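You operate a simulated robot arm through the tools that you are given. There is no shell and no other tool. Be economical: measure what you need, move in short steps, check, and stop when the job is done.

The job below is to be done with a simulated robot arm. You get a single attempt, and the scene is never put back.

Task
Clamp the teal block and pin it: black pin in hole D, blue pin in hole R.
Fine: in the vise, clamped before pinning; leave the other blocks and pins. Set down upright: what you pick out.
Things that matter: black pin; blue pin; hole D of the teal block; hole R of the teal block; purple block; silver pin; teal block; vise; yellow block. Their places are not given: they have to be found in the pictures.

Only the result counts: the job must be done as asked and must still hold three seconds after the hand-in. Knocking over, shifting, dropping, spilling or breaking anything else fails it.

Robot
A 6-joint arm with a two-finger parallel gripper, fixed in place. Base frame: the origin is at the foot of the arm, x ahead of it, y to its left, z up; the work surface is at about z = 0. Lengths are in mm, angles in degrees, forces in N, time in s.
With the tool pointing down near the work surface it reaches from about 140 to 580 mm from the base axis. Its first joint turns from -66.0 to 66.0 degrees. Payload 2.1 kg.
The TCP is the grasp point between the finger pads, 30 mm short of the fingertips. In the tool frame z runs along the fingers and y along their closing line. Largest opening 94 mm; finger width 28, thickness 10; the body of the gripper, 50 by 96 mm, starts 55 mm behind the TCP.
Orientation is that of the tool frame in the base frame, as a unit quaternion [w, x, y, z]. With the fingers straight down and closing along the base's y, the tool's x points along the base's -x, its y along +y and its z along -z.

Tools
- The arm moves only by the tool drive_tool. Its argument "series" is a list that holds one entry, the list of rows, each a list of 7 numbers: the turn, a rotation vector about the tool's x, y, z in degrees, then the shift along the tool's x, y, z in mm, then the finger opening in mm, from 0 to 94. In form: [[[ax, ay, az, dx, dy, dz, jaw], ...]]. A call has 1 to 20 rows; each row is the pose to reach, as a shift and turn from the pose commanded when the call began, along the tool's axes at that moment. Rows are played at 5 a second. More than 50 mm and 8.6 degrees between two rows, or a gripper value outside its range, and nothing of the call is played. A pose out of reach is approached as far as the arm can. The call stops where the force on the tool passes 90 N (or 10 N more than at its start, if that is more) or the arm is blocked; 0.2 s more then pass. The fingers move at their own pace (about 72 mm/s each) and stop on an object; they squeeze with about 28 N. The grip force told is the motor's: it shows also when the fingers shut on nothing. Time passes only in rows, and 0.2 s behind the last, so rows that repeat a pose let the fingers close. The reply holds the time, the measured pose of the TCP, the force on the tool along the base axes, the opening and the grip force, in the units named above and with some noise, with the torque about the TCP (base axes, N m) and any sound that the robot's microphone picked up.
- Cameras (640 x 400 px; columns grow to the right, rows downward): "scene" is fixed at [46.4, -365.3, 478.6]; the picture's right is [0.86, -0.51, 0.00], its down [-0.31, -0.52, -0.79] and it looks along [0.41, 0.68, -0.61] (base axes); focal length 283 px, centre (320, 200). "wrist" rides on the gripper at [76, 14, -102] in the tool frame; the picture's right is [-0.18, 0.98, 0.00], its down [-0.75, -0.14, -0.64] and it looks along [-0.63, -0.12, 0.77] (tool axes); focal length 243 px, centre (320, 200).
- capture(camera): a new picture of that camera. It takes no simulated time.
- probe_pixels(camera, pixels): for up to 12 pixels [column, row] of the newest picture of that camera ("zoom" is the newest enlarged one), the place [x, y, z] in the base frame of the surface seen there, good to about 3 mm. It takes no simulated time.
- inspect(camera, box): a new picture of the part [left, top, right, bottom] of that camera's present view, enlarged. It takes no simulated time.
- hand_in(): hands the job in; it is judged then, once.

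Work in short steps. Measure before you move; look again where a grasp or a placing could have gone wrong, and mend it. You have 80 turns and 34 pictures in all, those below and enlarged ones among them. Open the gripper and draw the arm clear of the work before you hand the job in, unless the task says otherwise; then end with one line.

The tools are called after "Emit:" by a JSON object that holds its "op" and its "data". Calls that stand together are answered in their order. drive_tool: Moves the arm, as the interface text tells. Its arguments: {"type":"object","properties":{"series":{"type":"array","items":{"type":"array","items":{"type":"array","items":{"type":"number"}}}}},"required":["series"]} The other tools are called the same way: capture (camera) takes a picture; probe_pixels (camera, pixels) gives the place of the surface under pixels of a picture; inspect (camera, box) takes an enlarged picture of a part of a camera's view; hand_in () hands the job in.

At the start:

```text
t: 0.0
tool_pos: [340.2, 162.4, 289.4]
ee_rot: [0.0, 0.0, 1.0, 0.0]
contact_force: [-0.5, -0.7, 0.3]
moment: [-0.01, 0.03, -0.01]
width: 94.3
finger_force: 0.2
```

scene: 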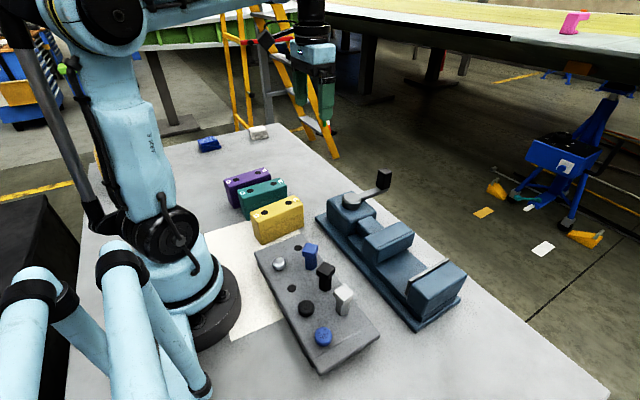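
wrist: 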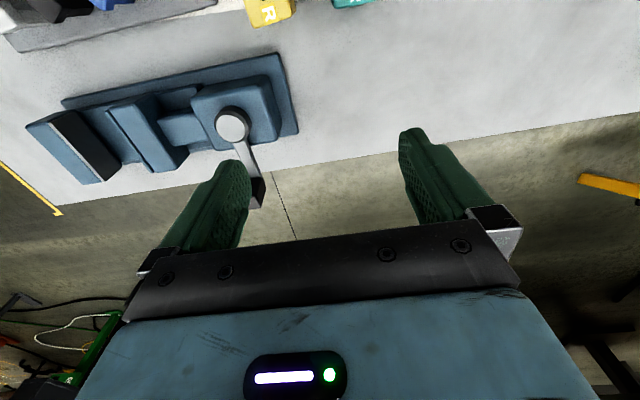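

The scene shows the blocks around (260,200), the pin rack around (315,300) and the vise around (390,250). I'll enlarge both areas.

Emit:
{"op": "inspect", "data": {"camera": "scene", "box": [190, 120, 350, 250]}}

Emit:
{"op": "inspect", "data": {"camera": "scene", "box": [240, 160, 480, 380]}}

```text
3.08 times, centred on (270, 185) of scene
```

zoom: 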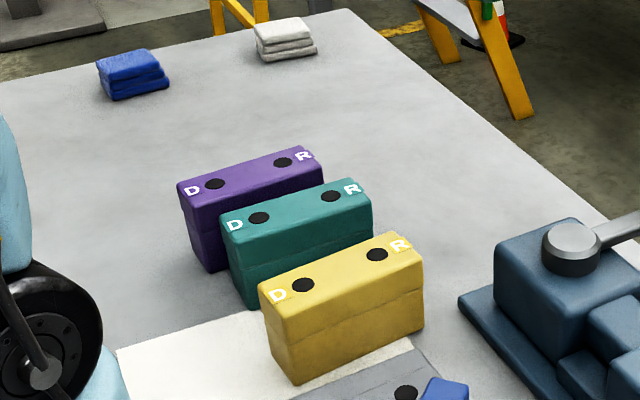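

```text
1.82 times, centred on (360, 270) of scene
```

zoom: 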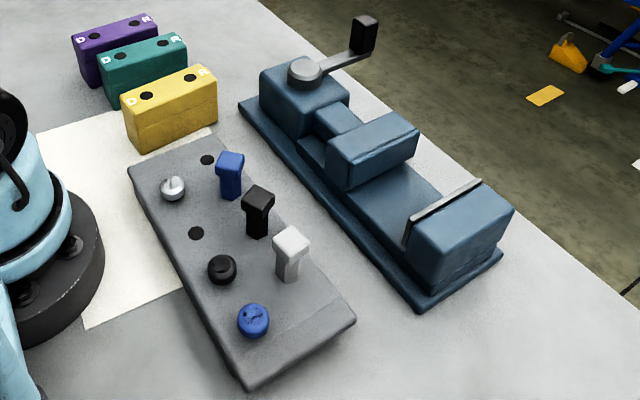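

Two kinds of things stand in the rack (square heads and round heads), so I measure the heads, the blocks and the vise.

Emit:
{"op": "probe_pixels", "data": {"camera": "zoom", "pixels": [[172, 184], [229, 158], [258, 196], [291, 238], [221, 264], [253, 314], [206, 160], [196, 233], [150, 200], [300, 340], [352, 322], [130, 165]]}}

Emit:
{"op": "probe_pixels", "data": {"camera": "zoom", "pixels": [[370, 145], [345, 165], [415, 133], [408, 235], [478, 183], [405, 208], [310, 70], [364, 28], [240, 103], [420, 305], [500, 255], [370, 200]]}}

Emit:
{"op": "inspect", "data": {"camera": "scene", "box": [250, 230, 370, 360]}}

```text
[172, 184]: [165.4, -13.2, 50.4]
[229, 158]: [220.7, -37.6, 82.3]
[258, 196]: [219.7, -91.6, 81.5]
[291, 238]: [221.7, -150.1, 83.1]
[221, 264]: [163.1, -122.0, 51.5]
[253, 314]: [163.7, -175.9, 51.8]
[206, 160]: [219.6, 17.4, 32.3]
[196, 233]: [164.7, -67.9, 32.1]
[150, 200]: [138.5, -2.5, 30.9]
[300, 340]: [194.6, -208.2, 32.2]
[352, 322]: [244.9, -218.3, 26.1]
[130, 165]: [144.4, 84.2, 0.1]
```

```text
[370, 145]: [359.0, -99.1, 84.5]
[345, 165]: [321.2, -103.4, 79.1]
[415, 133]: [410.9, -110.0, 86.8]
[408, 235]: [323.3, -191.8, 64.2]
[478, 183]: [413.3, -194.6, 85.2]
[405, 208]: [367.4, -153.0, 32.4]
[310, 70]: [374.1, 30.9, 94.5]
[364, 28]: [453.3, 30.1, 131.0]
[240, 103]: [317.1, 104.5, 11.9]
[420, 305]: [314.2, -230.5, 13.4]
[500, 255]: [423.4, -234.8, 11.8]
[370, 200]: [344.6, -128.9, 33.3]
```

```text
3.08 times, centred on (310, 295) of scene
```

zoom: 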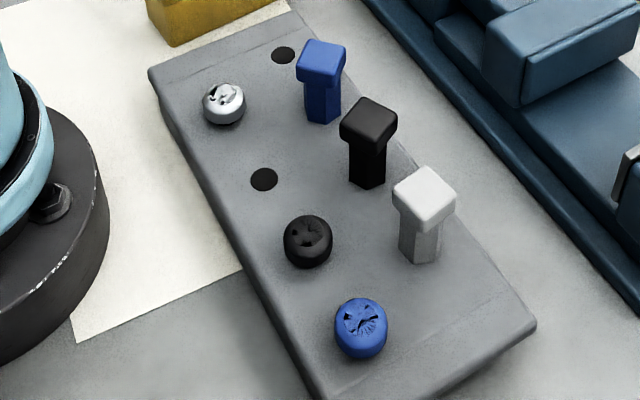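

The rack has square-headed tall pieces at x≈220 and slotted round heads at x≈164. I enlarge the blocks and measure their edges and holes.

Emit:
{"op": "inspect", "data": {"camera": "scene", "box": [215, 155, 311, 255]}}

```text
4.00 times, centred on (263, 205) of scene
```

zoom: 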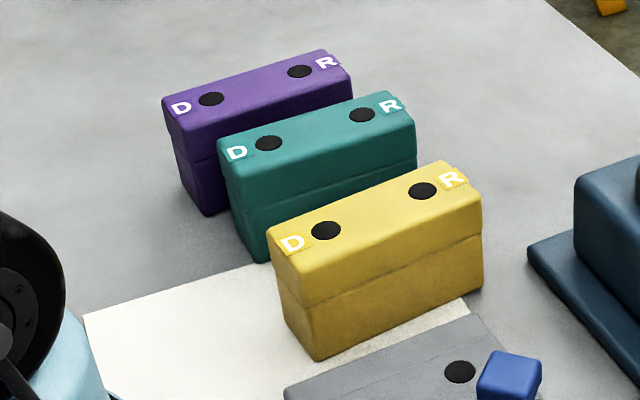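

I probe the teal block's corners and holes, plus its neighbours' edges.

Emit:
{"op": "probe_pixels", "data": {"camera": "zoom", "pixels": [[268, 143], [362, 115], [222, 142], [234, 163], [410, 122], [386, 94], [262, 258], [326, 231], [422, 191], [276, 228], [211, 99], [350, 72]]}}

Emit:
{"op": "probe_pixels", "data": {"camera": "zoom", "pixels": [[180, 124], [338, 82], [448, 164], [478, 190], [290, 253], [165, 98], [332, 52], [318, 355], [480, 285], [299, 72], [325, 112], [325, 140]]}}

```text
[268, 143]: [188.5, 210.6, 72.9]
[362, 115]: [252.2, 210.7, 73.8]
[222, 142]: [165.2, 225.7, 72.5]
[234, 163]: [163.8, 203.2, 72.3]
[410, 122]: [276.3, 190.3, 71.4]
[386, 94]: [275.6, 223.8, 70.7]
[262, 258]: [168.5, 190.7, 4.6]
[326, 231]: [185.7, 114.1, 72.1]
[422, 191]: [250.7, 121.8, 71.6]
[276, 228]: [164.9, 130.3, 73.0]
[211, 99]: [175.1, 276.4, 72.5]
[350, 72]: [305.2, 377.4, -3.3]
```

```text
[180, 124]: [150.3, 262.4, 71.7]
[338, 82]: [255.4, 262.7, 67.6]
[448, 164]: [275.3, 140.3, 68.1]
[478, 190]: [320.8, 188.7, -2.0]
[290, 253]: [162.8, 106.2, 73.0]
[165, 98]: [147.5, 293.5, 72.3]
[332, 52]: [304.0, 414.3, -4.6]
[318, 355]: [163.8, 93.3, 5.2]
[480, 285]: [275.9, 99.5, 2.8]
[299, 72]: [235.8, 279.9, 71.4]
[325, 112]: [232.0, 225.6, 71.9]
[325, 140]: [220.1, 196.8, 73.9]
```

The teal block is about 116×38×73 with its centre near (220,209) and holes at x≈188 (D) and 252 (R). Now I look closely at the vise.

Emit:
{"op": "inspect", "data": {"camera": "scene", "box": [310, 160, 470, 335]}}

```text
2.29 times, centred on (390, 248) of scene
```

zoom: 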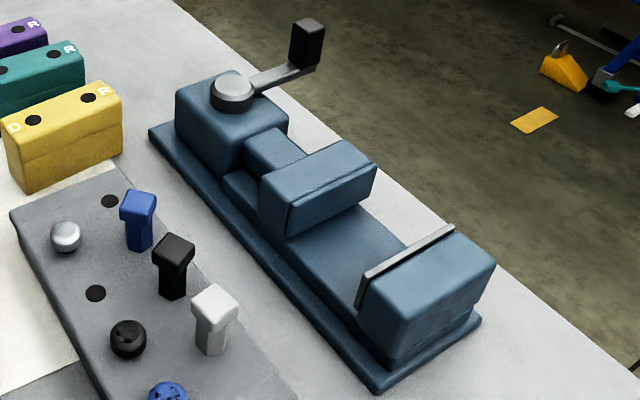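

Emit:
{"op": "probe_pixels", "data": {"camera": "zoom", "pixels": [[289, 205], [374, 166], [264, 178], [340, 142], [288, 232], [372, 196], [300, 260], [360, 275], [455, 226], [372, 280], [452, 236], [340, 255]]}}

Emit:
{"op": "probe_pixels", "data": {"camera": "zoom", "pixels": [[232, 88], [215, 90], [250, 85], [275, 78], [300, 68], [308, 25], [308, 50], [180, 92], [285, 115], [355, 300], [410, 240], [250, 150]]}}

```text
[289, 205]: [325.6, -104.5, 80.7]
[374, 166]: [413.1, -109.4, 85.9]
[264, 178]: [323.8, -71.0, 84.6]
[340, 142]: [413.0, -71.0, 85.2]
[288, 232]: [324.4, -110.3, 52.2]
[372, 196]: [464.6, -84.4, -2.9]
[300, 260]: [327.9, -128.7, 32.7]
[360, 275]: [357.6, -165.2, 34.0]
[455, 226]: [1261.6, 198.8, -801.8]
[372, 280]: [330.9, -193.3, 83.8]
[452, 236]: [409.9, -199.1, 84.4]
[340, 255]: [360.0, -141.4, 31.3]
```

```text
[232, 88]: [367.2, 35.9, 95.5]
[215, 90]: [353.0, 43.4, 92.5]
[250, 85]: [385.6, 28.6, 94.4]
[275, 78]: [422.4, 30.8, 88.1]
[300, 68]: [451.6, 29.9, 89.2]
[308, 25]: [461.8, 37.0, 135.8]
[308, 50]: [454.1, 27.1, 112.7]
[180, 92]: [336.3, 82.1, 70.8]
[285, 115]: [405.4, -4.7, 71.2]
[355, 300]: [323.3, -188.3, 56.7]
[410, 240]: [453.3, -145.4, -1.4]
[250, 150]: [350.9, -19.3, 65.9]
```

The vise gap runs from y≈-110 to -187, bed z≈33, jaw top z≈85, jaw centre x≈368. I move above the teal block at (220,210) with the jaw set to 58.

Emit:
{"op": "drive_tool", "data": {"series": [[[0, 0, 0, 40, 16, 0, 58], [0, 0, 0, 80, 32, 0, 58], [0, 0, 0, 120, 47.6, 0, 58], [0, 0, 0, 120, 47.6, 40, 58], [0, 0, 0, 120, 47.6, 80, 58], [0, 0, 0, 120, 47.6, 120, 58], [0, 0, 0, 120, 47.6, 120, 58]]]}}

Emit:
{"op": "capture", "data": {"camera": "wrist"}}

Emit:
{"op": "inspect", "data": {"camera": "scene", "box": [195, 100, 325, 230]}}

```text
t: 1.6
tool_pos: [221.8, 208.5, 166.1]
ee_rot: [0.001, 0.0, 1.0, 0.001]
contact_force: [-0.2, -0.2, 0.3]
moment: [-0.03, 0.04, -0.01]
width: 58.4
finger_force: 0.1
```

```text
26 pictures are left
```

wrist: 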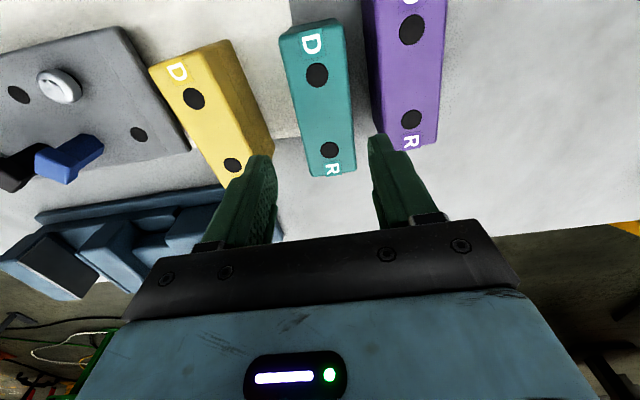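

```text
3.08 times, centred on (260, 165) of scene
```

zoom: 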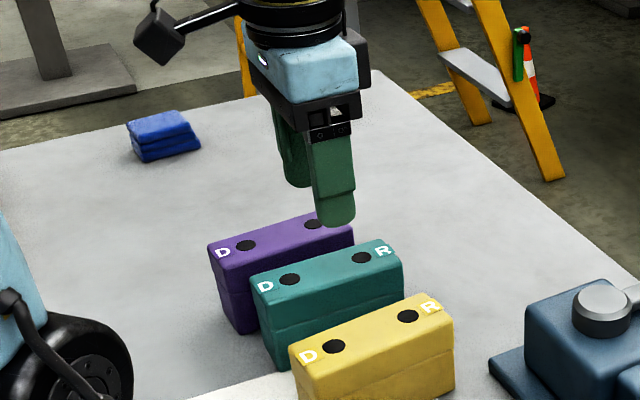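

The wrist view shows the teal block ahead of the fingers; I probe its edges and the neighbours' edges for exact centring.

Emit:
{"op": "probe_pixels", "data": {"camera": "wrist", "pixels": [[317, 75], [330, 150], [285, 60], [337, 40], [300, 150], [352, 140], [281, 35], [335, 22], [312, 174], [354, 172], [378, 100], [240, 90]]}}

```text
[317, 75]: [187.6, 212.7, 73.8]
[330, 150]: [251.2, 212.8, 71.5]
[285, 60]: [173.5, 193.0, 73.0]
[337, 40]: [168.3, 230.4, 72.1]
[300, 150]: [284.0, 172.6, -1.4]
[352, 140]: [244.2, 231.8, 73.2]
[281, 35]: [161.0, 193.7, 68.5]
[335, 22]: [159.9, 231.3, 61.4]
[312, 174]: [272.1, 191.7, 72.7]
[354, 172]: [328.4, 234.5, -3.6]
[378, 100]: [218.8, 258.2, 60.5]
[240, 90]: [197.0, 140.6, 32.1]
```

Block centre is about (220,212). I shift +2 in y, descend to TCP z≈84 and close.

Emit:
{"op": "drive_tool", "data": {"series": [[[0, 0, 0, 0, 2, 30, 58], [0, 0, 0, 0, 2, 60, 58], [0, 0, 0, 0, 2, 84, 58], [0, 0, 0, 0, 2, 84, 58]]]}}

```text
t: 2.6
tool_pos: [222.1, 212.1, 83.2]
ee_rot: [0.0, 0.0, 1.0, 0.0]
contact_force: [0.4, 0.7, 1.1]
moment: [0.0, -0.01, -0.02]
width: 58.0
finger_force: 0.0
```

No contact so far; I close and lift a little.

Emit:
{"op": "drive_tool", "data": {"series": [[[0, 0, 0, 0, 0, 0, 30], [0, 0, 0, 0, 0, 0, 20], [0, 0, 0, 0, 0, 0, 20], [0, 0, 0, 0, 0, -8, 20], [0, 0, 0, 0, 0, -16, 20], [0, 0, 0, 0, 0, -16, 20]]]}}

Emit:
{"op": "capture", "data": {"camera": "scene"}}

```text
t: 4.0
tool_pos: [220.8, 211.3, 100.0]
ee_rot: [0.0, 0.0, 1.0, -0.001]
contact_force: [-0.8, -0.3, -0.4]
moment: [0.02, 0.07, 0.02]
width: 45.9
finger_force: 27.7
```

```text
24 pictures are left
```

scene: 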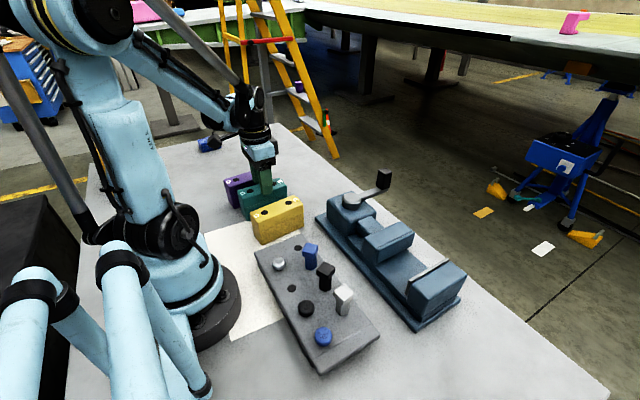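

The grip holds 45.9 mm wide. I lift it higher and check.

Emit:
{"op": "drive_tool", "data": {"series": [[[0, 0, 0, 0, 0, -30, 20], [0, 0, 0, 0, 0, -60, 20], [0, 0, 0, 0, 0, -95, 20], [0, 0, 0, 0, 0, -130, 20], [0, 0, 0, 0, 0, -130, 20]]]}}

Emit:
{"op": "inspect", "data": {"camera": "scene", "box": [190, 60, 350, 250]}}

```text
t: 5.2
tool_pos: [221.8, 210.4, 230.6]
ee_rot: [0.0, 0.0, 1.0, -0.001]
contact_force: [0.0, 0.3, -3.6]
moment: [0.01, -0.03, -0.01]
width: 45.5
finger_force: 28.0
```

```text
2.11 times, centred on (270, 155) of scene
```

zoom: 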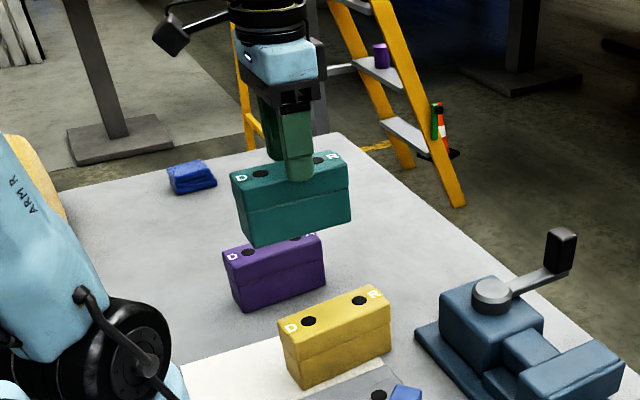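

The block hangs level. I carry it over to above the vise at (368,-152).

Emit:
{"op": "drive_tool", "data": {"series": [[[0, 0, 0, -14.8, -36.4, 0, 20], [0, 0, 0, -29.6, -72.8, 0, 20], [0, 0, 0, -44.4, -109.2, 0, 20], [0, 0, 0, -59.2, -145.6, 0, 20], [0, 0, 0, -74, -182, 0, 20], [0, 0, 0, -88.8, -218.4, 0, 20], [0, 0, 0, -103.6, -254.8, 0, 20], [0, 0, 0, -118.4, -291.2, 0, 20], [0, 0, 0, -133.2, -327.6, 0, 20], [0, 0, 0, -148, -364, 0, 20], [0, 0, 0, -148, -364, 0, 20]]]}}

Emit:
{"op": "capture", "data": {"camera": "wrist"}}

Emit:
{"op": "capture", "data": {"camera": "scene"}}

```text
t: 7.6
tool_pos: [366.9, -153.7, 231.0]
ee_rot: [0.0, 0.0, 1.0, 0.0]
contact_force: [0.7, 0.6, -4.3]
moment: [0.0, -0.06, -0.01]
width: 45.5
finger_force: 28.3
```

```text
22 pictures are left
```

wrist: 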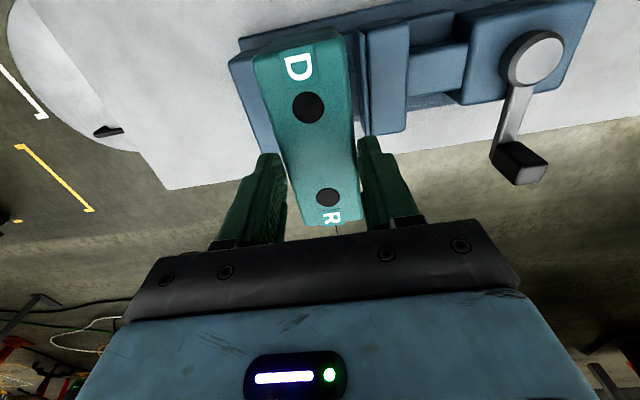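

```text
21 pictures are left
```

scene: 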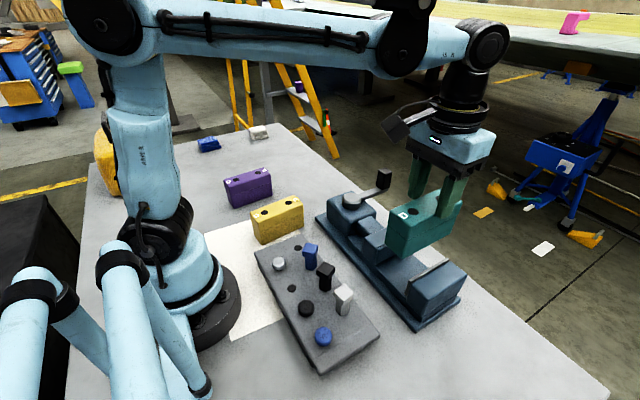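

The block sits over the gap. I probe the moving jaw edge and the block in the wrist view before lowering.

Emit:
{"op": "probe_pixels", "data": {"camera": "wrist", "pixels": [[372, 100], [405, 90], [362, 60], [243, 80], [260, 70], [307, 107], [327, 197], [272, 130], [357, 120], [368, 125]]}}

Emit:
{"op": "probe_pixels", "data": {"camera": "scene", "pixels": [[412, 286], [446, 262], [370, 250], [395, 258], [410, 275]]}}

```text
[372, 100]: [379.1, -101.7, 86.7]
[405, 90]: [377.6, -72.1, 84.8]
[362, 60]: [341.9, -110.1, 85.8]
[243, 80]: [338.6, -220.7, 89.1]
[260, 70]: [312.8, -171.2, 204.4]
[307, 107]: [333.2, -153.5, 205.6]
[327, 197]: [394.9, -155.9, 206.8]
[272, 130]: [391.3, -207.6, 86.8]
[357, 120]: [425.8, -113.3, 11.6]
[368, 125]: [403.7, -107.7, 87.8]
```

```text
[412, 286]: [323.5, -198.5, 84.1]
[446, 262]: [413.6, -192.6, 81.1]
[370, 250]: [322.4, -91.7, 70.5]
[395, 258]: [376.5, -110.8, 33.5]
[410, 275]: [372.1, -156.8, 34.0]
```

The wrist probe puts the block top at z≈206, lower than expected (219); I check for slip with the scene camera.

Emit:
{"op": "inspect", "data": {"camera": "scene", "box": [370, 120, 500, 280]}}

```text
2.50 times, centred on (435, 200) of scene
```

zoom: 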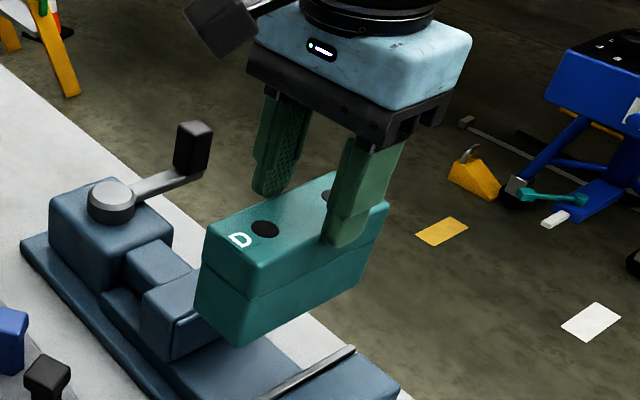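

Emit:
{"op": "probe_pixels", "data": {"camera": "zoom", "pixels": [[265, 230], [205, 235], [240, 270], [236, 345], [380, 205], [340, 238], [318, 190], [355, 295], [350, 350], [272, 398]]}}

```text
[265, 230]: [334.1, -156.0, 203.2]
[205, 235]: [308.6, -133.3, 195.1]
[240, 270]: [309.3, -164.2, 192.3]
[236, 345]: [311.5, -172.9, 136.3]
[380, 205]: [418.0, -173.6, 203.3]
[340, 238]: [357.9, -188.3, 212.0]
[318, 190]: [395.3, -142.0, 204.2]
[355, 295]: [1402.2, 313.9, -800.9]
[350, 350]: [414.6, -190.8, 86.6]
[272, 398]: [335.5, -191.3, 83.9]
```

The block hangs with its top at z≈204 (so bottom≈131); no danger. I lower 85 mm with a small centring shift, then creep down.

Emit:
{"op": "drive_tool", "data": {"series": [[[0, 0, 0, -3, 3, 25, 20], [0, 0, 0, -3, 3, 50, 20], [0, 0, 0, -3, 3, 75, 20], [0, 0, 0, -3, 3, 88, 20], [0, 0, 0, -3, 3, 92, 20], [0, 0, 0, -3, 3, 92, 20]]]}}

Emit:
{"op": "inspect", "data": {"camera": "scene", "box": [330, 160, 490, 340]}}

```text
t: 9.0
tool_pos: [371.0, -149.9, 139.8]
ee_rot: [0.001, 0.0, 1.0, 0.0]
contact_force: [0.4, 0.1, -3.8]
moment: [-0.04, -0.01, 0.0]
width: 45.7
finger_force: 27.1
```

```text
2.22 times, centred on (410, 250) of scene
```

zoom: 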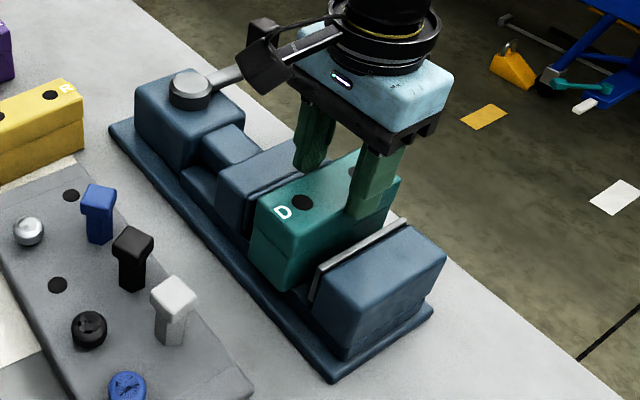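

Still hanging freely (−3.8 N) inside the gap. I creep down in small steps until the load transfers.

Emit:
{"op": "drive_tool", "data": {"series": [[[0, 0, 0, 0, 0, 3, 20], [0, 0, 0, 0, 0, 6, 20], [0, 0, 0, 0, 0, 6, 20]]]}}

Emit:
{"op": "drive_tool", "data": {"series": [[[0, 0, 0, 0, 0, 2, 20], [0, 0, 0, 0, 0, 4, 20], [0, 0, 0, 0, 0, 4, 20]]]}}

```text
t: 9.8
tool_pos: [370.5, -149.9, 134.1]
ee_rot: [-0.001, 0.0, 1.0, 0.0]
contact_force: [-2.1, -2.9, 26.4]
moment: [-0.11, 0.1, 0.09]
width: 46.0
finger_force: 28.2
```

```text
t: 10.6
tool_pos: [371.2, -149.7, 130.3]
ee_rot: [0.001, 0.0, 1.0, 0.0]
contact_force: [-1.3, -4.9, 27.8]
moment: [-0.17, 0.06, -0.02]
width: 45.8
finger_force: 27.9
```

The block is seated (upward ≈27 N). I open slightly and lift away.

Emit:
{"op": "drive_tool", "data": {"series": [[[0, 0, 0, 0, 0, 0, 54], [0, 0, 0, 0, 0, 0, 54], [0, 0, 0, 0, 0, -20, 54], [0, 0, 0, 0, 0, -60, 54], [0, 0, 0, 0, 0, -100, 54], [0, 0, 0, 0, 0, -100, 54]]]}}

Emit:
{"op": "capture", "data": {"camera": "wrist"}}

```text
t: 12.0
tool_pos: [369.1, -148.8, 230.5]
ee_rot: [0.0, 0.001, 1.0, 0.0]
contact_force: [0.1, -0.4, 0.9]
moment: [-0.02, 0.03, 0.0]
width: 54.1
finger_force: 0.0
```

```text
18 pictures are left
```

wrist: 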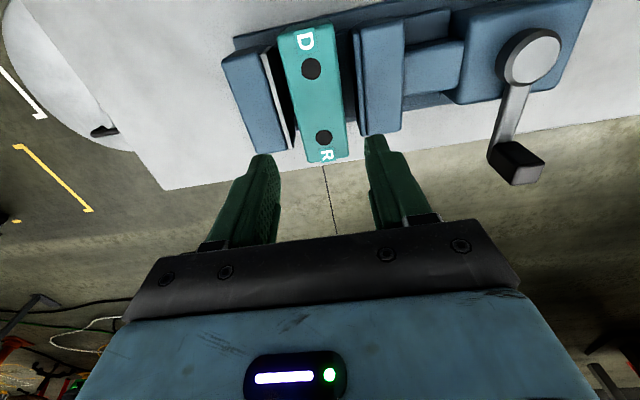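

The block stands upright in the gap. I probe the crank: hub (530,57), lever (512,110), knob (518,165).

Emit:
{"op": "probe_pixels", "data": {"camera": "wrist", "pixels": [[533, 57], [500, 57], [563, 50], [512, 110], [505, 155], [530, 150], [490, 155], [545, 163], [515, 180], [311, 68], [323, 137], [372, 60]]}}

Emit:
{"op": "inspect", "data": {"camera": "wrist", "box": [460, 10, 600, 200]}}

```text
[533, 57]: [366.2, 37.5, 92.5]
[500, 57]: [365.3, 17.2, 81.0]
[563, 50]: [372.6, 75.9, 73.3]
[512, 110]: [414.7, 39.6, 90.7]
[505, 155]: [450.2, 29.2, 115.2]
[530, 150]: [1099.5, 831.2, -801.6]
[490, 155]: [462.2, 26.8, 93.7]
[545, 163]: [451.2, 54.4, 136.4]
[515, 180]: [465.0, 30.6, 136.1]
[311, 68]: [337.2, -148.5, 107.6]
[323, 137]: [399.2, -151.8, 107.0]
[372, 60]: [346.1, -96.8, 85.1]
```

```text
2.11 times, centred on (530, 105) of wrist
```

zoom: 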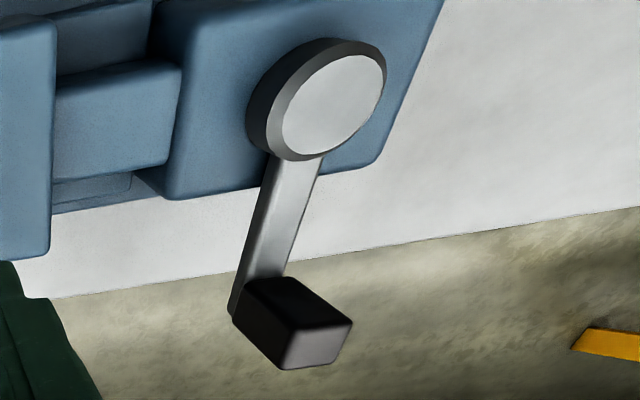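

I probe the knob corners in the enlarged view.

Emit:
{"op": "probe_pixels", "data": {"camera": "zoom", "pixels": [[238, 315], [280, 362], [290, 335], [345, 325], [325, 360], [315, 345], [292, 285], [335, 312], [262, 300], [270, 230], [315, 170], [330, 100]]}}

```text
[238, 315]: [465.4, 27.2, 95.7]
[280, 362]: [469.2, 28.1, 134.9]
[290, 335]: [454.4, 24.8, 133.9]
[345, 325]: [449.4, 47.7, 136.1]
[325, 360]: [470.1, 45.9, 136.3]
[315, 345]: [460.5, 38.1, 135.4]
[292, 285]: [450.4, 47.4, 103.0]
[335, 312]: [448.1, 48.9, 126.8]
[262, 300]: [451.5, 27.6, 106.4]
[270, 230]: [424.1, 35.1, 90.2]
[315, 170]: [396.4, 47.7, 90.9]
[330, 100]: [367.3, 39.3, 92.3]
```

The knob is centred at (460,38), z 95–136, hub at (368,38), radius 92. I move above it and descend with jaw 50.

Emit:
{"op": "drive_tool", "data": {"series": [[[0, 0, 0, -18, 38, 0, 50], [0, 0, 0, -36, 76, 0, 50], [0, 0, 0, -54, 114, 0, 50], [0, 0, 0, -72, 152, 0, 50], [0, 0, 0, -88.8, 187, 0, 50], [0, 0, 0, -88.8, 187, 40, 50], [0, 0, 0, -88.8, 187, 75, 50], [0, 0, 0, -88.8, 187, 97, 50], [0, 0, 0, -88.8, 187, 97, 50]]]}}

Emit:
{"op": "drive_tool", "data": {"series": [[[0, 0, 0, 0, 0, 0, 35], [0, 0, 0, 0, 0, 0, 10], [0, 0, 0, 0, 0, 0, 10], [0, 0, 0, 0, 0, 0, 10]]]}}

```text
t: 14.0
tool_pos: [459.1, 35.3, 131.5]
ee_rot: [0.0, 0.0, 1.0, 0.0]
contact_force: [0.7, -1.3, 0.3]
moment: [0.02, 0.01, 0.01]
width: 49.7
finger_force: 0.1
```

```text
t: 15.0
tool_pos: [459.9, 39.8, 131.8]
ee_rot: [0.001, -0.002, 1.0, 0.005]
contact_force: [3.1, 34.8, -9.7]
moment: [-0.33, -0.33, -0.61]
width: 30.3
finger_force: 45.2
```

The knob is held but off-centre (34.8 N in y). I nudge +3 mm in y to see whether that relaxes the force or the crank moves.

Emit:
{"op": "drive_tool", "data": {"series": [[[0, 0, 0, 0, 2, 0, 10], [0, 0, 0, 0, 4, 0, 10], [0, 0, 0, 0, 4, 0, 10]]]}}

Emit:
{"op": "inspect", "data": {"camera": "scene", "box": [320, 120, 450, 260]}}

```text
t: 15.8
tool_pos: [459.5, 39.6, 131.0]
ee_rot: [-0.002, 0.0, 1.0, 0.0]
contact_force: [-4.6, 12.9, -1.7]
moment: [0.28, -0.62, 0.09]
width: 30.3
finger_force: 44.5
```

```text
2.86 times, centred on (385, 190) of scene
```

zoom: 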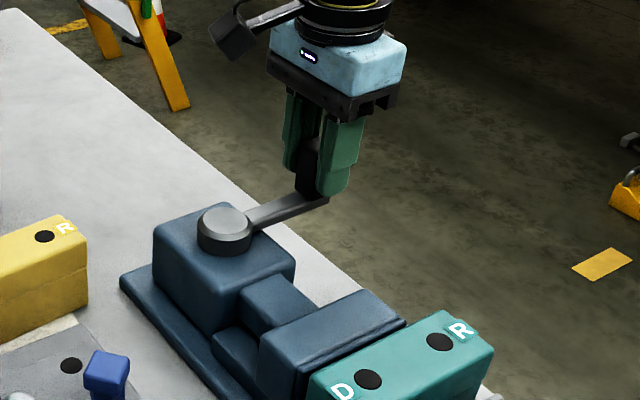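

Grip looks good on the knob. I try a clockwise turn (toward −y) of 16° about the hub and watch force and jaw.

Emit:
{"op": "drive_tool", "data": {"series": [[[0, 0, 4, 0.2, -6.4, 0, 10], [0, 0, 8, 0.9, -12.8, 0, 10], [0, 0, 12, 2, -19.1, 0, 10], [0, 0, 16, 3.6, -25.4, 0, 10], [0, 0, 16, 3.6, -25.4, 0, 10]]]}}

Emit:
{"op": "capture", "data": {"camera": "wrist"}}

```text
t: 16.7
tool_pos: [456.8, 41.8, 131.8]
ee_rot: [-0.002, 0.093, 0.996, 0.019]
contact_force: [-0.3, 7.8, -1.9]
moment: [-0.61, -0.12, 0.52]
width: 32.6
finger_force: 19.7
stopped in row 4: the force on the tool passed its limit at 95 N (the readings are from after the stop); the commanded pose is now the measured one
```

```text
15 pictures are left
```

wrist: 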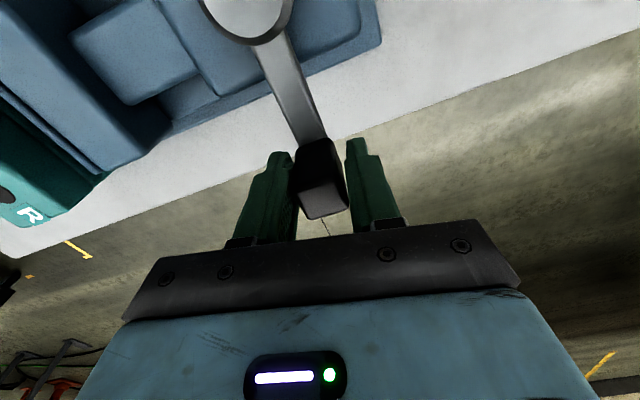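

Clockwise is blocked at its stop (knob unmoved), so the closing direction must be counter-clockwise. I open, straighten the tool back, re-centre and re-grip.

Emit:
{"op": "drive_tool", "data": {"series": [[[0, 0, 0, 0, 0, 0, 50], [0, 0, -5, -2, -0.5, 0, 50], [0, 0, -10.7, -3.4, -0.9, 0, 50], [0, 0, -10.7, -3.4, -0.9, 0, 24], [0, 0, -10.7, -3.4, -0.9, 0, 10], [0, 0, -10.7, -3.4, -0.9, 0, 10]]]}}

```text
t: 18.1
tool_pos: [461.3, 39.6, 132.6]
ee_rot: [-0.001, -0.001, 1.0, 0.02]
contact_force: [1.5, 20.8, 2.1]
moment: [-0.29, 0.16, -0.17]
width: 30.5
finger_force: 44.6
```

Now counter-clockwise: 24° in small rows.

Emit:
{"op": "drive_tool", "data": {"series": [[[0, 0, -4, 0.2, 6.4, 0, 10], [0, 0, -8, 0.9, 12.8, 0, 10], [0, 0, -12, 2, 19.1, 0, 10], [0, 0, -16, 3.6, 25.4, 0, 10], [0, 0, -20, 5.5, 31.5, 0, 10], [0, 0, -24, 8, 37.4, 0, 10], [0, 0, -24, 8, 37.4, 0, 10]]]}}

Emit:
{"op": "capture", "data": {"camera": "wrist"}}

```text
t: 19.7
tool_pos: [453.4, 76.4, 133.6]
ee_rot: [0.004, -0.208, 0.978, 0.017]
contact_force: [12.5, 8.6, -3.0]
moment: [-0.47, 0.33, -0.31]
width: 30.6
finger_force: 45.0
```

```text
14 pictures are left
```

wrist: 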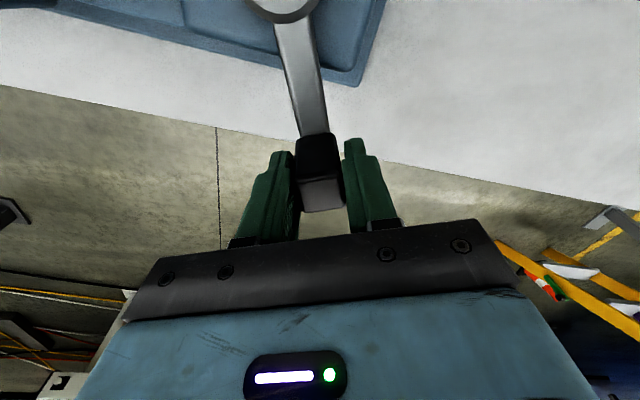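

The crank follows counter-clockwise. I continue another 42°.

Emit:
{"op": "drive_tool", "data": {"series": [[[0, 0, -6, 0.5, 9.6, 0, 10], [0, 0, -12, 2, 19.1, 0, 10], [0, 0, -18, 4.5, 28.4, 0, 10], [0, 0, -24, 8, 37.4, 0, 10], [0, 0, -30, 12.3, 46, 0, 10], [0, 0, -36, 17.6, 54.1, 0, 10], [0, 0, -42, 23.6, 61.6, 0, 10], [0, 0, -42, 23.6, 61.6, 0, 10]]]}}

Emit:
{"op": "capture", "data": {"camera": "scene"}}

```text
t: 21.5
tool_pos: [405.9, 122.9, 135.0]
ee_rot: [0.008, -0.545, 0.838, 0.015]
contact_force: [2.7, 0.7, -22.7]
moment: [-0.74, 0.2, 0.24]
width: 30.3
finger_force: 45.5
```

```text
13 pictures are left
```

scene: 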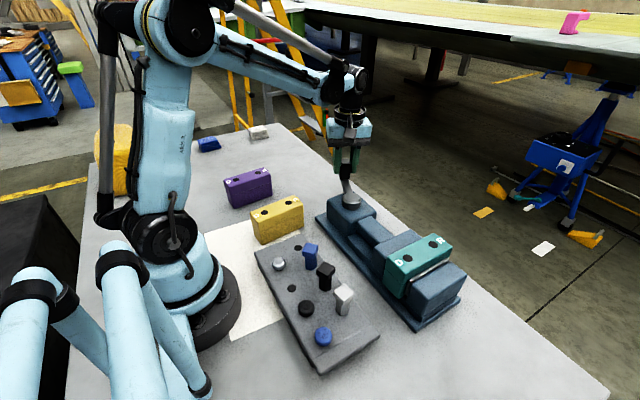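

The jaw has advanced and the block appears near the fixed jaw. I continue in 6° rows with a +3 mm dz correction to relieve the −22 N in z.

Emit:
{"op": "drive_tool", "data": {"series": [[[0, 0, 0, 0, 0, 2.5, 10], [0, 0, -6, 0.5, 9.6, 3, 10], [0, 0, -12, 2, 19.1, 3.5, 10], [0, 0, -18, 4.5, 28.4, 4, 10], [0, 0, -24, 8, 37.4, 4.5, 10], [0, 0, -24, 8, 37.4, 4.5, 10]]]}}

Emit:
{"op": "inspect", "data": {"camera": "scene", "box": [310, 160, 470, 335]}}

```text
t: 22.9
tool_pos: [377.2, 125.6, 131.3]
ee_rot: [0.02, -0.704, 0.71, 0.001]
contact_force: [69.3, -23.4, 4.4]
moment: [0.62, 0.06, -1.34]
width: 49.9
finger_force: 35.1
```

```text
2.29 times, centred on (390, 248) of scene
```

zoom: 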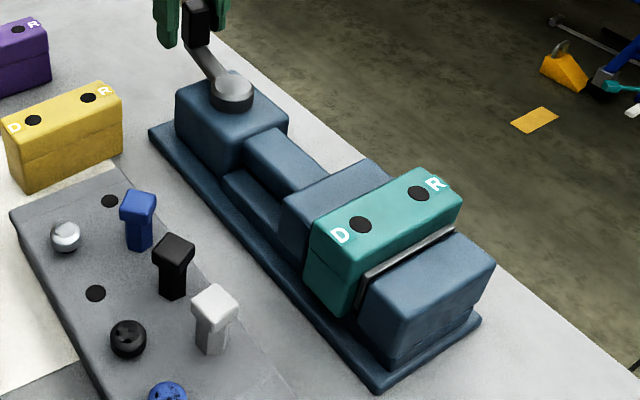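

Strong resistance (69 N) with the jaw touching the block: it seems clamped. I open and lift off, then measure the jaw and crank.

Emit:
{"op": "drive_tool", "data": {"series": [[[0, 0, 0, 0, 0, 0, 80], [0, 0, 0, 0, 0, 0, 80], [0, 0, 0, 0, 0, -30, 80], [0, 0, 0, 0, 0, -70, 80], [0, 0, 0, 0, 0, -100, 80], [0, 0, 0, 0, 0, -100, 80]]]}}

Emit:
{"op": "inspect", "data": {"camera": "scene", "box": [310, 160, 470, 335]}}

```text
t: 24.3
tool_pos: [368.5, 128.2, 229.9]
ee_rot: [0.012, -0.707, 0.707, 0.013]
contact_force: [1.0, -0.5, -0.1]
moment: [0.0, 0.0, 0.0]
width: 79.9
finger_force: 0.0
```

```text
2.29 times, centred on (390, 248) of scene
```

zoom: 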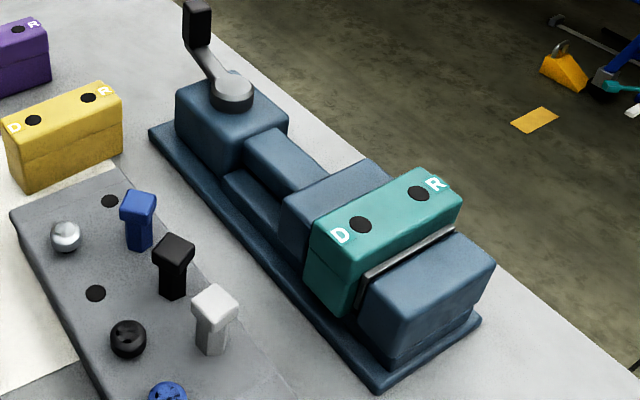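

Emit:
{"op": "probe_pixels", "data": {"camera": "zoom", "pixels": [[361, 224], [419, 193], [198, 10], [198, 25], [232, 90], [210, 65], [345, 185], [325, 250], [445, 225], [330, 180], [405, 250], [300, 180]]}}

Emit:
{"op": "inspect", "data": {"camera": "scene", "box": [380, 210, 450, 280]}}

```text
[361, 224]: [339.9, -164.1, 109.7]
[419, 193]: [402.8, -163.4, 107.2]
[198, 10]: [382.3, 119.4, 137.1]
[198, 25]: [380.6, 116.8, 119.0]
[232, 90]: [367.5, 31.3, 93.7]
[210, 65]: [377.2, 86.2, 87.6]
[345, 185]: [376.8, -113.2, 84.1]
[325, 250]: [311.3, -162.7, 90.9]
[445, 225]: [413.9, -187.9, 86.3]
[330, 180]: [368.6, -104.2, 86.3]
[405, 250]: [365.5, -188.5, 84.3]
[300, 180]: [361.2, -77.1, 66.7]
```

```text
5.71 times, centred on (415, 245) of scene
```

zoom: 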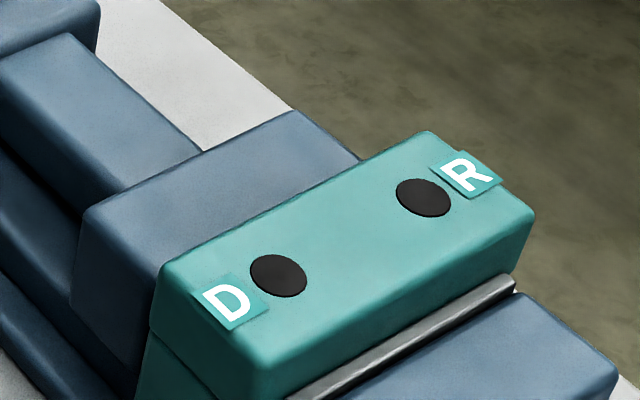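

The block is held (y −141…−187, holes at (340,−164) and (402,−163.5), top z≈108). Next I go look at the rack with the wrist camera to tell pins from the slotted pieces.

Emit:
{"op": "drive_tool", "data": {"series": [[[0, 0, 0, 0, 40, 0, 80], [0, 0, 0, 0, 80, 0, 80], [0, 0, 0, 0, 120, 0, 80], [0, 0, 0, 0, 160, 0, 80], [0, 0, 0, 40, 180, 0, 80], [0, 0, 0, 85, 180, 0, 80], [0, 0, 0, 130, 180, 0, 80], [0, 0, 0, 175, 180, 0, 80], [0, 0, 0, 220, 180, 0, 80], [0, 0, 0, 265, 180, 20, 80], [0, 0, 0, 300, 180, 50, 80], [0, 0, 0, 300, 180, 50, 80]]]}}

Emit:
{"op": "capture", "data": {"camera": "wrist"}}

```text
t: 26.9
tool_pos: [188.6, -171.6, 170.0]
ee_rot: [0.013, -0.706, 0.708, 0.013]
contact_force: [-0.4, -0.3, -0.4]
moment: [0.03, 0.0, -0.01]
width: 80.1
finger_force: 0.1
```

```text
9 pictures are left
```

wrist: 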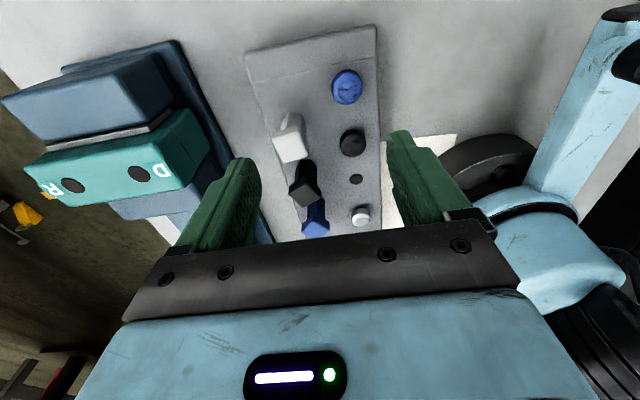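

I enlarge the rack part of this wrist view.

Emit:
{"op": "inspect", "data": {"camera": "wrist", "box": [240, 30, 400, 245]}}

```text
1.86 times, centred on (320, 138) of wrist
```

zoom: 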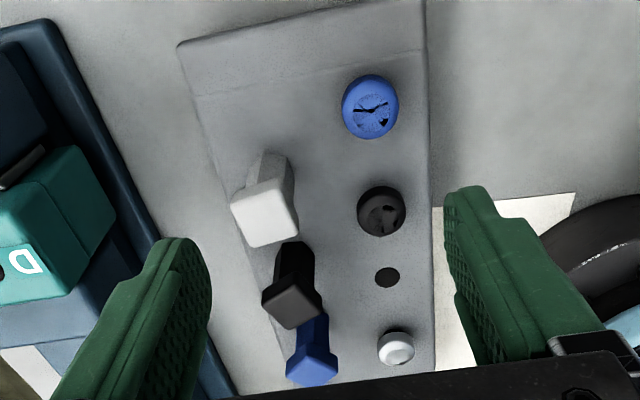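

I probe the heads of the tall pins in this enlarged view, plus the shanks and block holes.

Emit:
{"op": "probe_pixels", "data": {"camera": "zoom", "pixels": [[291, 302], [270, 294], [313, 300], [294, 320], [296, 255], [310, 374], [292, 365], [330, 360], [312, 335], [265, 215], [387, 277], [381, 213]]}}

Emit:
{"op": "probe_pixels", "data": {"camera": "wrist", "pixels": [[74, 186], [139, 174], [62, 186], [86, 186], [150, 174], [128, 175], [74, 179], [139, 181]]}}

```text
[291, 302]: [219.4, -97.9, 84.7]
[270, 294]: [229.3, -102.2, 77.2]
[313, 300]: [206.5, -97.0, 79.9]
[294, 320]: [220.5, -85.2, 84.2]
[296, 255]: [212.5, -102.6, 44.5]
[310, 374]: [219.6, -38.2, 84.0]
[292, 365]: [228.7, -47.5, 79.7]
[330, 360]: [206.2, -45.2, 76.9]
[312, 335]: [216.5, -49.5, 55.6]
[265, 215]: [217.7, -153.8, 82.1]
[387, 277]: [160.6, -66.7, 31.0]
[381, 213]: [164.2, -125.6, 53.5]
```

```text
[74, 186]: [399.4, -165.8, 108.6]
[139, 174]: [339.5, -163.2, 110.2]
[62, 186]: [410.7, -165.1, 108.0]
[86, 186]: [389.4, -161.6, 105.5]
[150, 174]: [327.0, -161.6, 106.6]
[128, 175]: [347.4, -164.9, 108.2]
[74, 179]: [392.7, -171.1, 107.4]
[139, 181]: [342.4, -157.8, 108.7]
```

Black pin head is at (219,−92), blue at (218,−38), tops z≈84; block holes ≈20 mm at D(339,−164), R(401,−164). The tall pieces are my pins. I straighten the 2.1° tilt and hover above the black pin.

Emit:
{"op": "drive_tool", "data": {"series": [[[0, 1, 0, -25, -10, 0, 54], [0, 2.1, 0, -50, -20, 0, 54], [0, 2.1, 0, -79.6, -30.4, 10, 54], [0, 2.1, 0, -79.6, -30.4, 40, 54], [0, 2.1, 0, -79.6, -30.4, 40, 54], [0, 2.1, 0, -79.6, -30.4, 40, 54]]]}}

Emit:
{"op": "drive_tool", "data": {"series": [[[0, 0, 0, 0, 0, 0, 54]]]}}

Emit:
{"op": "capture", "data": {"camera": "wrist"}}

```text
t: 28.3
tool_pos: [217.7, -89.6, 132.1]
ee_rot: [0.0, -0.706, 0.708, 0.0]
contact_force: [-0.3, 0.9, -0.8]
moment: [-0.01, -0.02, 0.01]
width: 53.7
finger_force: 0.1
```

```text
t: 28.7
tool_pos: [216.4, -88.5, 133.1]
ee_rot: [0.001, -0.707, 0.707, 0.0]
contact_force: [0.6, 0.2, -0.2]
moment: [0.04, 0.03, 0.01]
width: 54.1
finger_force: 0.1
```

```text
7 pictures are left
```

wrist: 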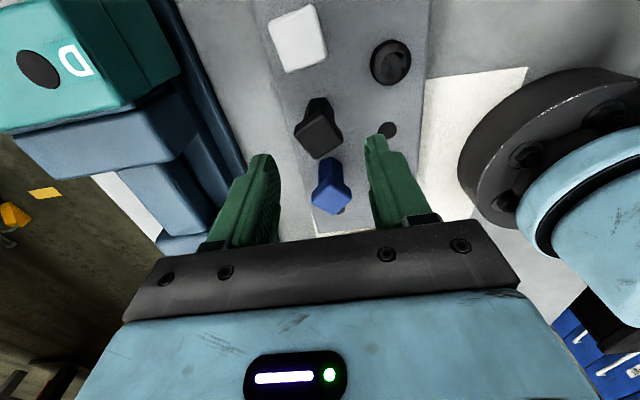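

Measured TCP ≈(217,−89,132.5). I probe the black head corners (295,130)-(345,140) and blue head here for better accuracy.

Emit:
{"op": "probe_pixels", "data": {"camera": "wrist", "pixels": [[298, 140], [320, 155], [343, 140], [322, 112], [318, 138], [316, 202], [334, 213], [347, 198], [330, 195], [38, 70], [20, 62], [56, 80]]}}

```text
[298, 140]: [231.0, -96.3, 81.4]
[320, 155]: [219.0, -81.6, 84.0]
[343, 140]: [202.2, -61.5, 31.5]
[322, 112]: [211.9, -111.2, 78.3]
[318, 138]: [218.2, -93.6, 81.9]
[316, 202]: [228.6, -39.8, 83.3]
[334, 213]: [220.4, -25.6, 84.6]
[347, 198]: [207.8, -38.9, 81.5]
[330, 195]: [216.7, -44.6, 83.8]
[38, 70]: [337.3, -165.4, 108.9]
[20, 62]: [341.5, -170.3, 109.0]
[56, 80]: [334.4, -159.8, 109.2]
```

The heads may be rotated about vertical; I enlarge to see their yaw.

Emit:
{"op": "inspect", "data": {"camera": "wrist", "box": [260, 80, 380, 230]}}

```text
2.67 times, centred on (320, 155) of wrist
```

zoom: 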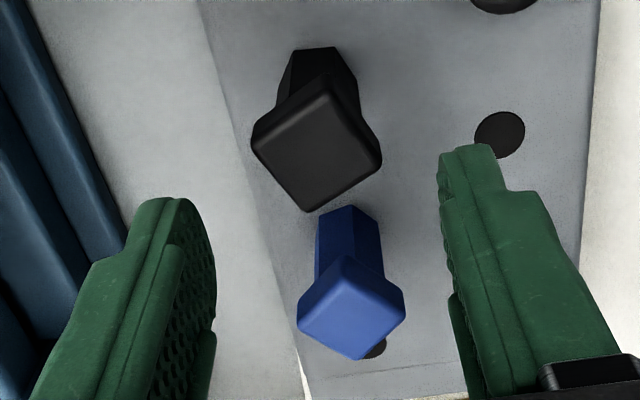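

Emit:
{"op": "probe_pixels", "data": {"camera": "zoom", "pixels": [[260, 146], [322, 90], [374, 158], [308, 204], [316, 147], [303, 318], [346, 264], [398, 307], [361, 352], [352, 310]]}}

```text
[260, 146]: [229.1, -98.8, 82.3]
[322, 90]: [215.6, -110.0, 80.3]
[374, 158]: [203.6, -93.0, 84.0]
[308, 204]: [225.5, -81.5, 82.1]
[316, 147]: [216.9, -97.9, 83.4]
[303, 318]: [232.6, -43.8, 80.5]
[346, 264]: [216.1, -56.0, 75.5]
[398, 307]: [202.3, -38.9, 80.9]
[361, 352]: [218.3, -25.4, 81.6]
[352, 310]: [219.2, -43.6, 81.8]
```

Black head: centre ≈(218,−94), faces turned ≈+33°; blue: centre ≈(217,−41), ≈+38°. I rotate the tool 33° CCW above black, re-centre, and check.

Emit:
{"op": "drive_tool", "data": {"series": [[[0, 0, -7, 5, -1, 0, 46], [0, 0, -14, 5, -1, 0, 46], [0, 0, -21, 5, -1, 0, 46], [0, 0, -28, 5, -1, 0, 46], [0, 0, -33, 5, -1, 0, 46], [0, 0, -33, 5, -1, 0, 46], [0, 0, -33, 5, -1, 10, 46], [0, 0, -33, 5, -1, 10, 46]]]}}

Emit:
{"op": "drive_tool", "data": {"series": [[[0, 0, 0, 0, 0, 0, 46]]]}}

```text
t: 30.5
tool_pos: [219.4, -93.8, 121.8]
ee_rot: [0.001, 0.879, -0.477, 0.0]
contact_force: [0.5, 0.1, -0.1]
moment: [0.01, 0.02, -0.03]
width: 45.9
finger_force: 0.1
```

```text
t: 30.9
tool_pos: [220.9, -94.5, 122.0]
ee_rot: [0.0, 0.879, -0.478, 0.0]
contact_force: [-0.7, -0.6, -0.9]
moment: [0.01, -0.02, 0.02]
width: 45.9
finger_force: 0.0
```

Aligned at (220,−94,122). I descend 38 mm and close on the head.

Emit:
{"op": "drive_tool", "data": {"series": [[[0, 0, 0, 0, 0, 20, 46], [0, 0, 0, 0, 0, 38, 46], [0, 0, 0, 0, 0, 38, 46], [0, 0, 0, 0, 0, 38, 25], [0, 0, 0, 0, 0, 38, 12], [0, 0, 0, 0, 0, 38, 12]]]}}

```text
t: 32.3
tool_pos: [218.6, -95.8, 85.1]
ee_rot: [0.0, 0.879, -0.478, 0.0]
contact_force: [0.5, 0.0, 0.0]
moment: [0.0, 0.01, -0.01]
width: 29.6
finger_force: 27.9
```

Gripped (29.6, similar offset as on the other parts). I lift 70 mm and look.

Emit:
{"op": "drive_tool", "data": {"series": [[[0, 0, 0, 0, 0, -10, 12], [0, 0, 0, 0, 0, -30, 12], [0, 0, 0, 0, 0, -60, 12], [0, 0, 0, 0, 0, -95, 12], [0, 0, 0, 0, 0, -115, 12], [0, 0, 0, 0, 0, -115, 12]]]}}

Emit:
{"op": "inspect", "data": {"camera": "scene", "box": [240, 130, 440, 350]}}

```text
t: 33.7
tool_pos: [218.5, -95.7, 200.4]
ee_rot: [0.002, 0.878, -0.478, 0.0]
contact_force: [0.5, -1.1, -0.6]
moment: [-0.03, 0.0, 0.03]
width: 29.5
finger_force: 28.3
```

```text
1.82 times, centred on (340, 240) of scene
```

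zoom: 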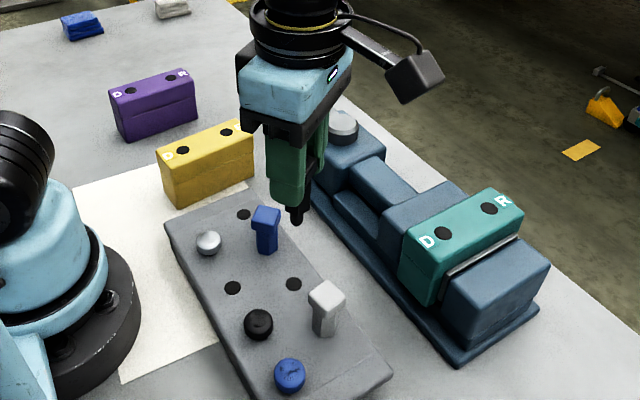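

The black pin is out with a narrower tip at (297,220). I probe the tip, the vacated rack hole (293,284), and block holes.

Emit:
{"op": "probe_pixels", "data": {"camera": "zoom", "pixels": [[297, 221], [297, 212], [292, 213], [302, 211], [293, 284], [443, 233], [489, 209], [434, 233], [452, 232], [266, 212]]}}

```text
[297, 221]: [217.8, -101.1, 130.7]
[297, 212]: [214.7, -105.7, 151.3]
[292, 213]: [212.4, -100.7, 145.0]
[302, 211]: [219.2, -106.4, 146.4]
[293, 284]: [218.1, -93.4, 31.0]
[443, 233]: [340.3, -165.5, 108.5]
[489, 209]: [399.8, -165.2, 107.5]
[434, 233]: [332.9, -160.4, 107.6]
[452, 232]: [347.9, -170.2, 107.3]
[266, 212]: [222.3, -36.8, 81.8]
```

Pin tip is ≈71 mm below the TCP (shank ≈50, head ≈20). I carry it over hole D at (339,−164.7), keeping height.

Emit:
{"op": "drive_tool", "data": {"series": [[[0, 0, 0, 30.9, -15.6, 0, 12], [0, 0, 0, 61.8, -31.3, 0, 12], [0, 0, 0, 92.8, -46.9, 0, 12], [0, 0, 0, 123.7, -62.6, 0, 12], [0, 0, 0, 123.7, -62.6, 0, 12], [0, 0, 0, 123.7, -62.6, 0, 12]]]}}

Emit:
{"op": "drive_tool", "data": {"series": [[[0, 0, 0, 0, 0, 0, 12]]]}}

Emit:
{"op": "inspect", "data": {"camera": "scene", "box": [350, 180, 450, 290]}}

```text
t: 35.1
tool_pos: [340.1, -166.1, 198.7]
ee_rot: [0.001, 0.878, -0.478, -0.001]
contact_force: [-0.2, -0.3, -1.1]
moment: [0.01, -0.04, 0.03]
width: 30.0
finger_force: 27.9
```

```text
t: 35.5
tool_pos: [340.3, -165.0, 199.3]
ee_rot: [0.001, 0.878, -0.478, -0.001]
contact_force: [0.9, 0.3, 0.3]
moment: [-0.01, 0.01, 0.02]
width: 29.5
finger_force: 27.7
```

```text
3.64 times, centred on (400, 235) of scene
```

zoom: 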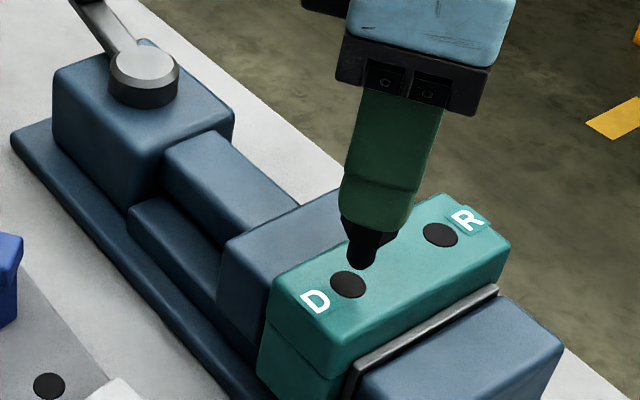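

Tip appears at (361,265), hole D at (348,284). I probe the tip to verify alignment.

Emit:
{"op": "probe_pixels", "data": {"camera": "zoom", "pixels": [[361, 266], [361, 260], [352, 262], [370, 262], [361, 250], [348, 250], [375, 250], [348, 284], [331, 284], [366, 284], [348, 272], [348, 297]]}}

```text
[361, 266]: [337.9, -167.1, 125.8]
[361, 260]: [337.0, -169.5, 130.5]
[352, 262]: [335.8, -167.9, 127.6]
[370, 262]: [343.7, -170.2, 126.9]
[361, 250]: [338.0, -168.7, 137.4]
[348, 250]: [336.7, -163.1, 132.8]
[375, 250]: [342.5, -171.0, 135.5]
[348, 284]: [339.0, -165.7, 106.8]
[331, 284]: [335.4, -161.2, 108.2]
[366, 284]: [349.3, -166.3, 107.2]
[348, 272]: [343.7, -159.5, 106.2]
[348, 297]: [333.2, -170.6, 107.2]
```

Alignment is within ≈1.5 mm. I descend 35 mm slowly, watching the force.

Emit:
{"op": "drive_tool", "data": {"series": [[[0, 0, 0, -0.9, 0, 8, 12], [0, 0, 0, -0.9, 0, 16, 12], [0, 0, 0, -0.9, 0, 22, 12], [0, 0, 0, -0.9, 0, 27, 12], [0, 0, 0, -0.9, 0, 31, 12], [0, 0, 0, -0.9, 0, 35, 12], [0, 0, 0, -0.9, 0, 35, 12]]]}}

```text
t: 37.1
tool_pos: [338.9, -165.1, 163.7]
ee_rot: [0.001, 0.878, -0.478, 0.0]
contact_force: [1.3, 0.1, -0.3]
moment: [0.01, 0.02, -0.03]
width: 29.4
finger_force: 28.2
```

No contact force with the tip ≈14 mm below the block top — it's in the hole. I continue 22 mm more.

Emit:
{"op": "drive_tool", "data": {"series": [[[0, 0, 0, 0, 0, 6, 12], [0, 0, 0, 0, 0, 12, 12], [0, 0, 0, 0, 0, 17, 12], [0, 0, 0, 0, 0, 22, 12], [0, 0, 0, 0, 0, 22, 12]]]}}

```text
t: 38.3
tool_pos: [338.6, -163.9, 142.7]
ee_rot: [0.001, 0.879, -0.478, -0.001]
contact_force: [-0.4, 2.5, 24.2]
moment: [0.0, 0.03, 0.02]
width: 29.8
finger_force: 27.9
```

24 N upward: the fingertips or pin have met resistance, about 36 mm deep. I open so the pin can drop, and raise to look.

Emit:
{"op": "drive_tool", "data": {"series": [[[0, 0, 0, 0, 0, 0, 46], [0, 0, 0, 0, 0, 0, 46], [0, 0, 0, 0, 0, -25, 46], [0, 0, 0, 0, 0, -60, 46], [0, 0, 0, 0, 0, -60, 12], [0, 0, 0, 0, 0, -60, 0]]]}}

Emit:
{"op": "inspect", "data": {"camera": "scene", "box": [350, 180, 450, 290]}}

```text
t: 39.7
tool_pos: [338.5, -165.4, 203.6]
ee_rot: [0.0, 0.878, -0.478, -0.001]
contact_force: [-0.5, -0.2, 0.4]
moment: [0.0, 0.03, 0.01]
width: 0.3
finger_force: 28.8
```

```text
3.64 times, centred on (400, 235) of scene
```

zoom: 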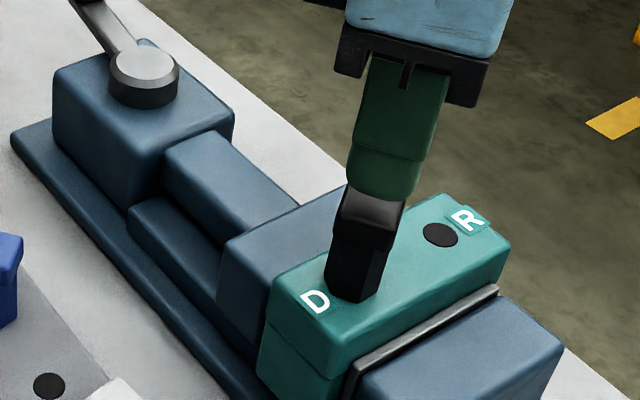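

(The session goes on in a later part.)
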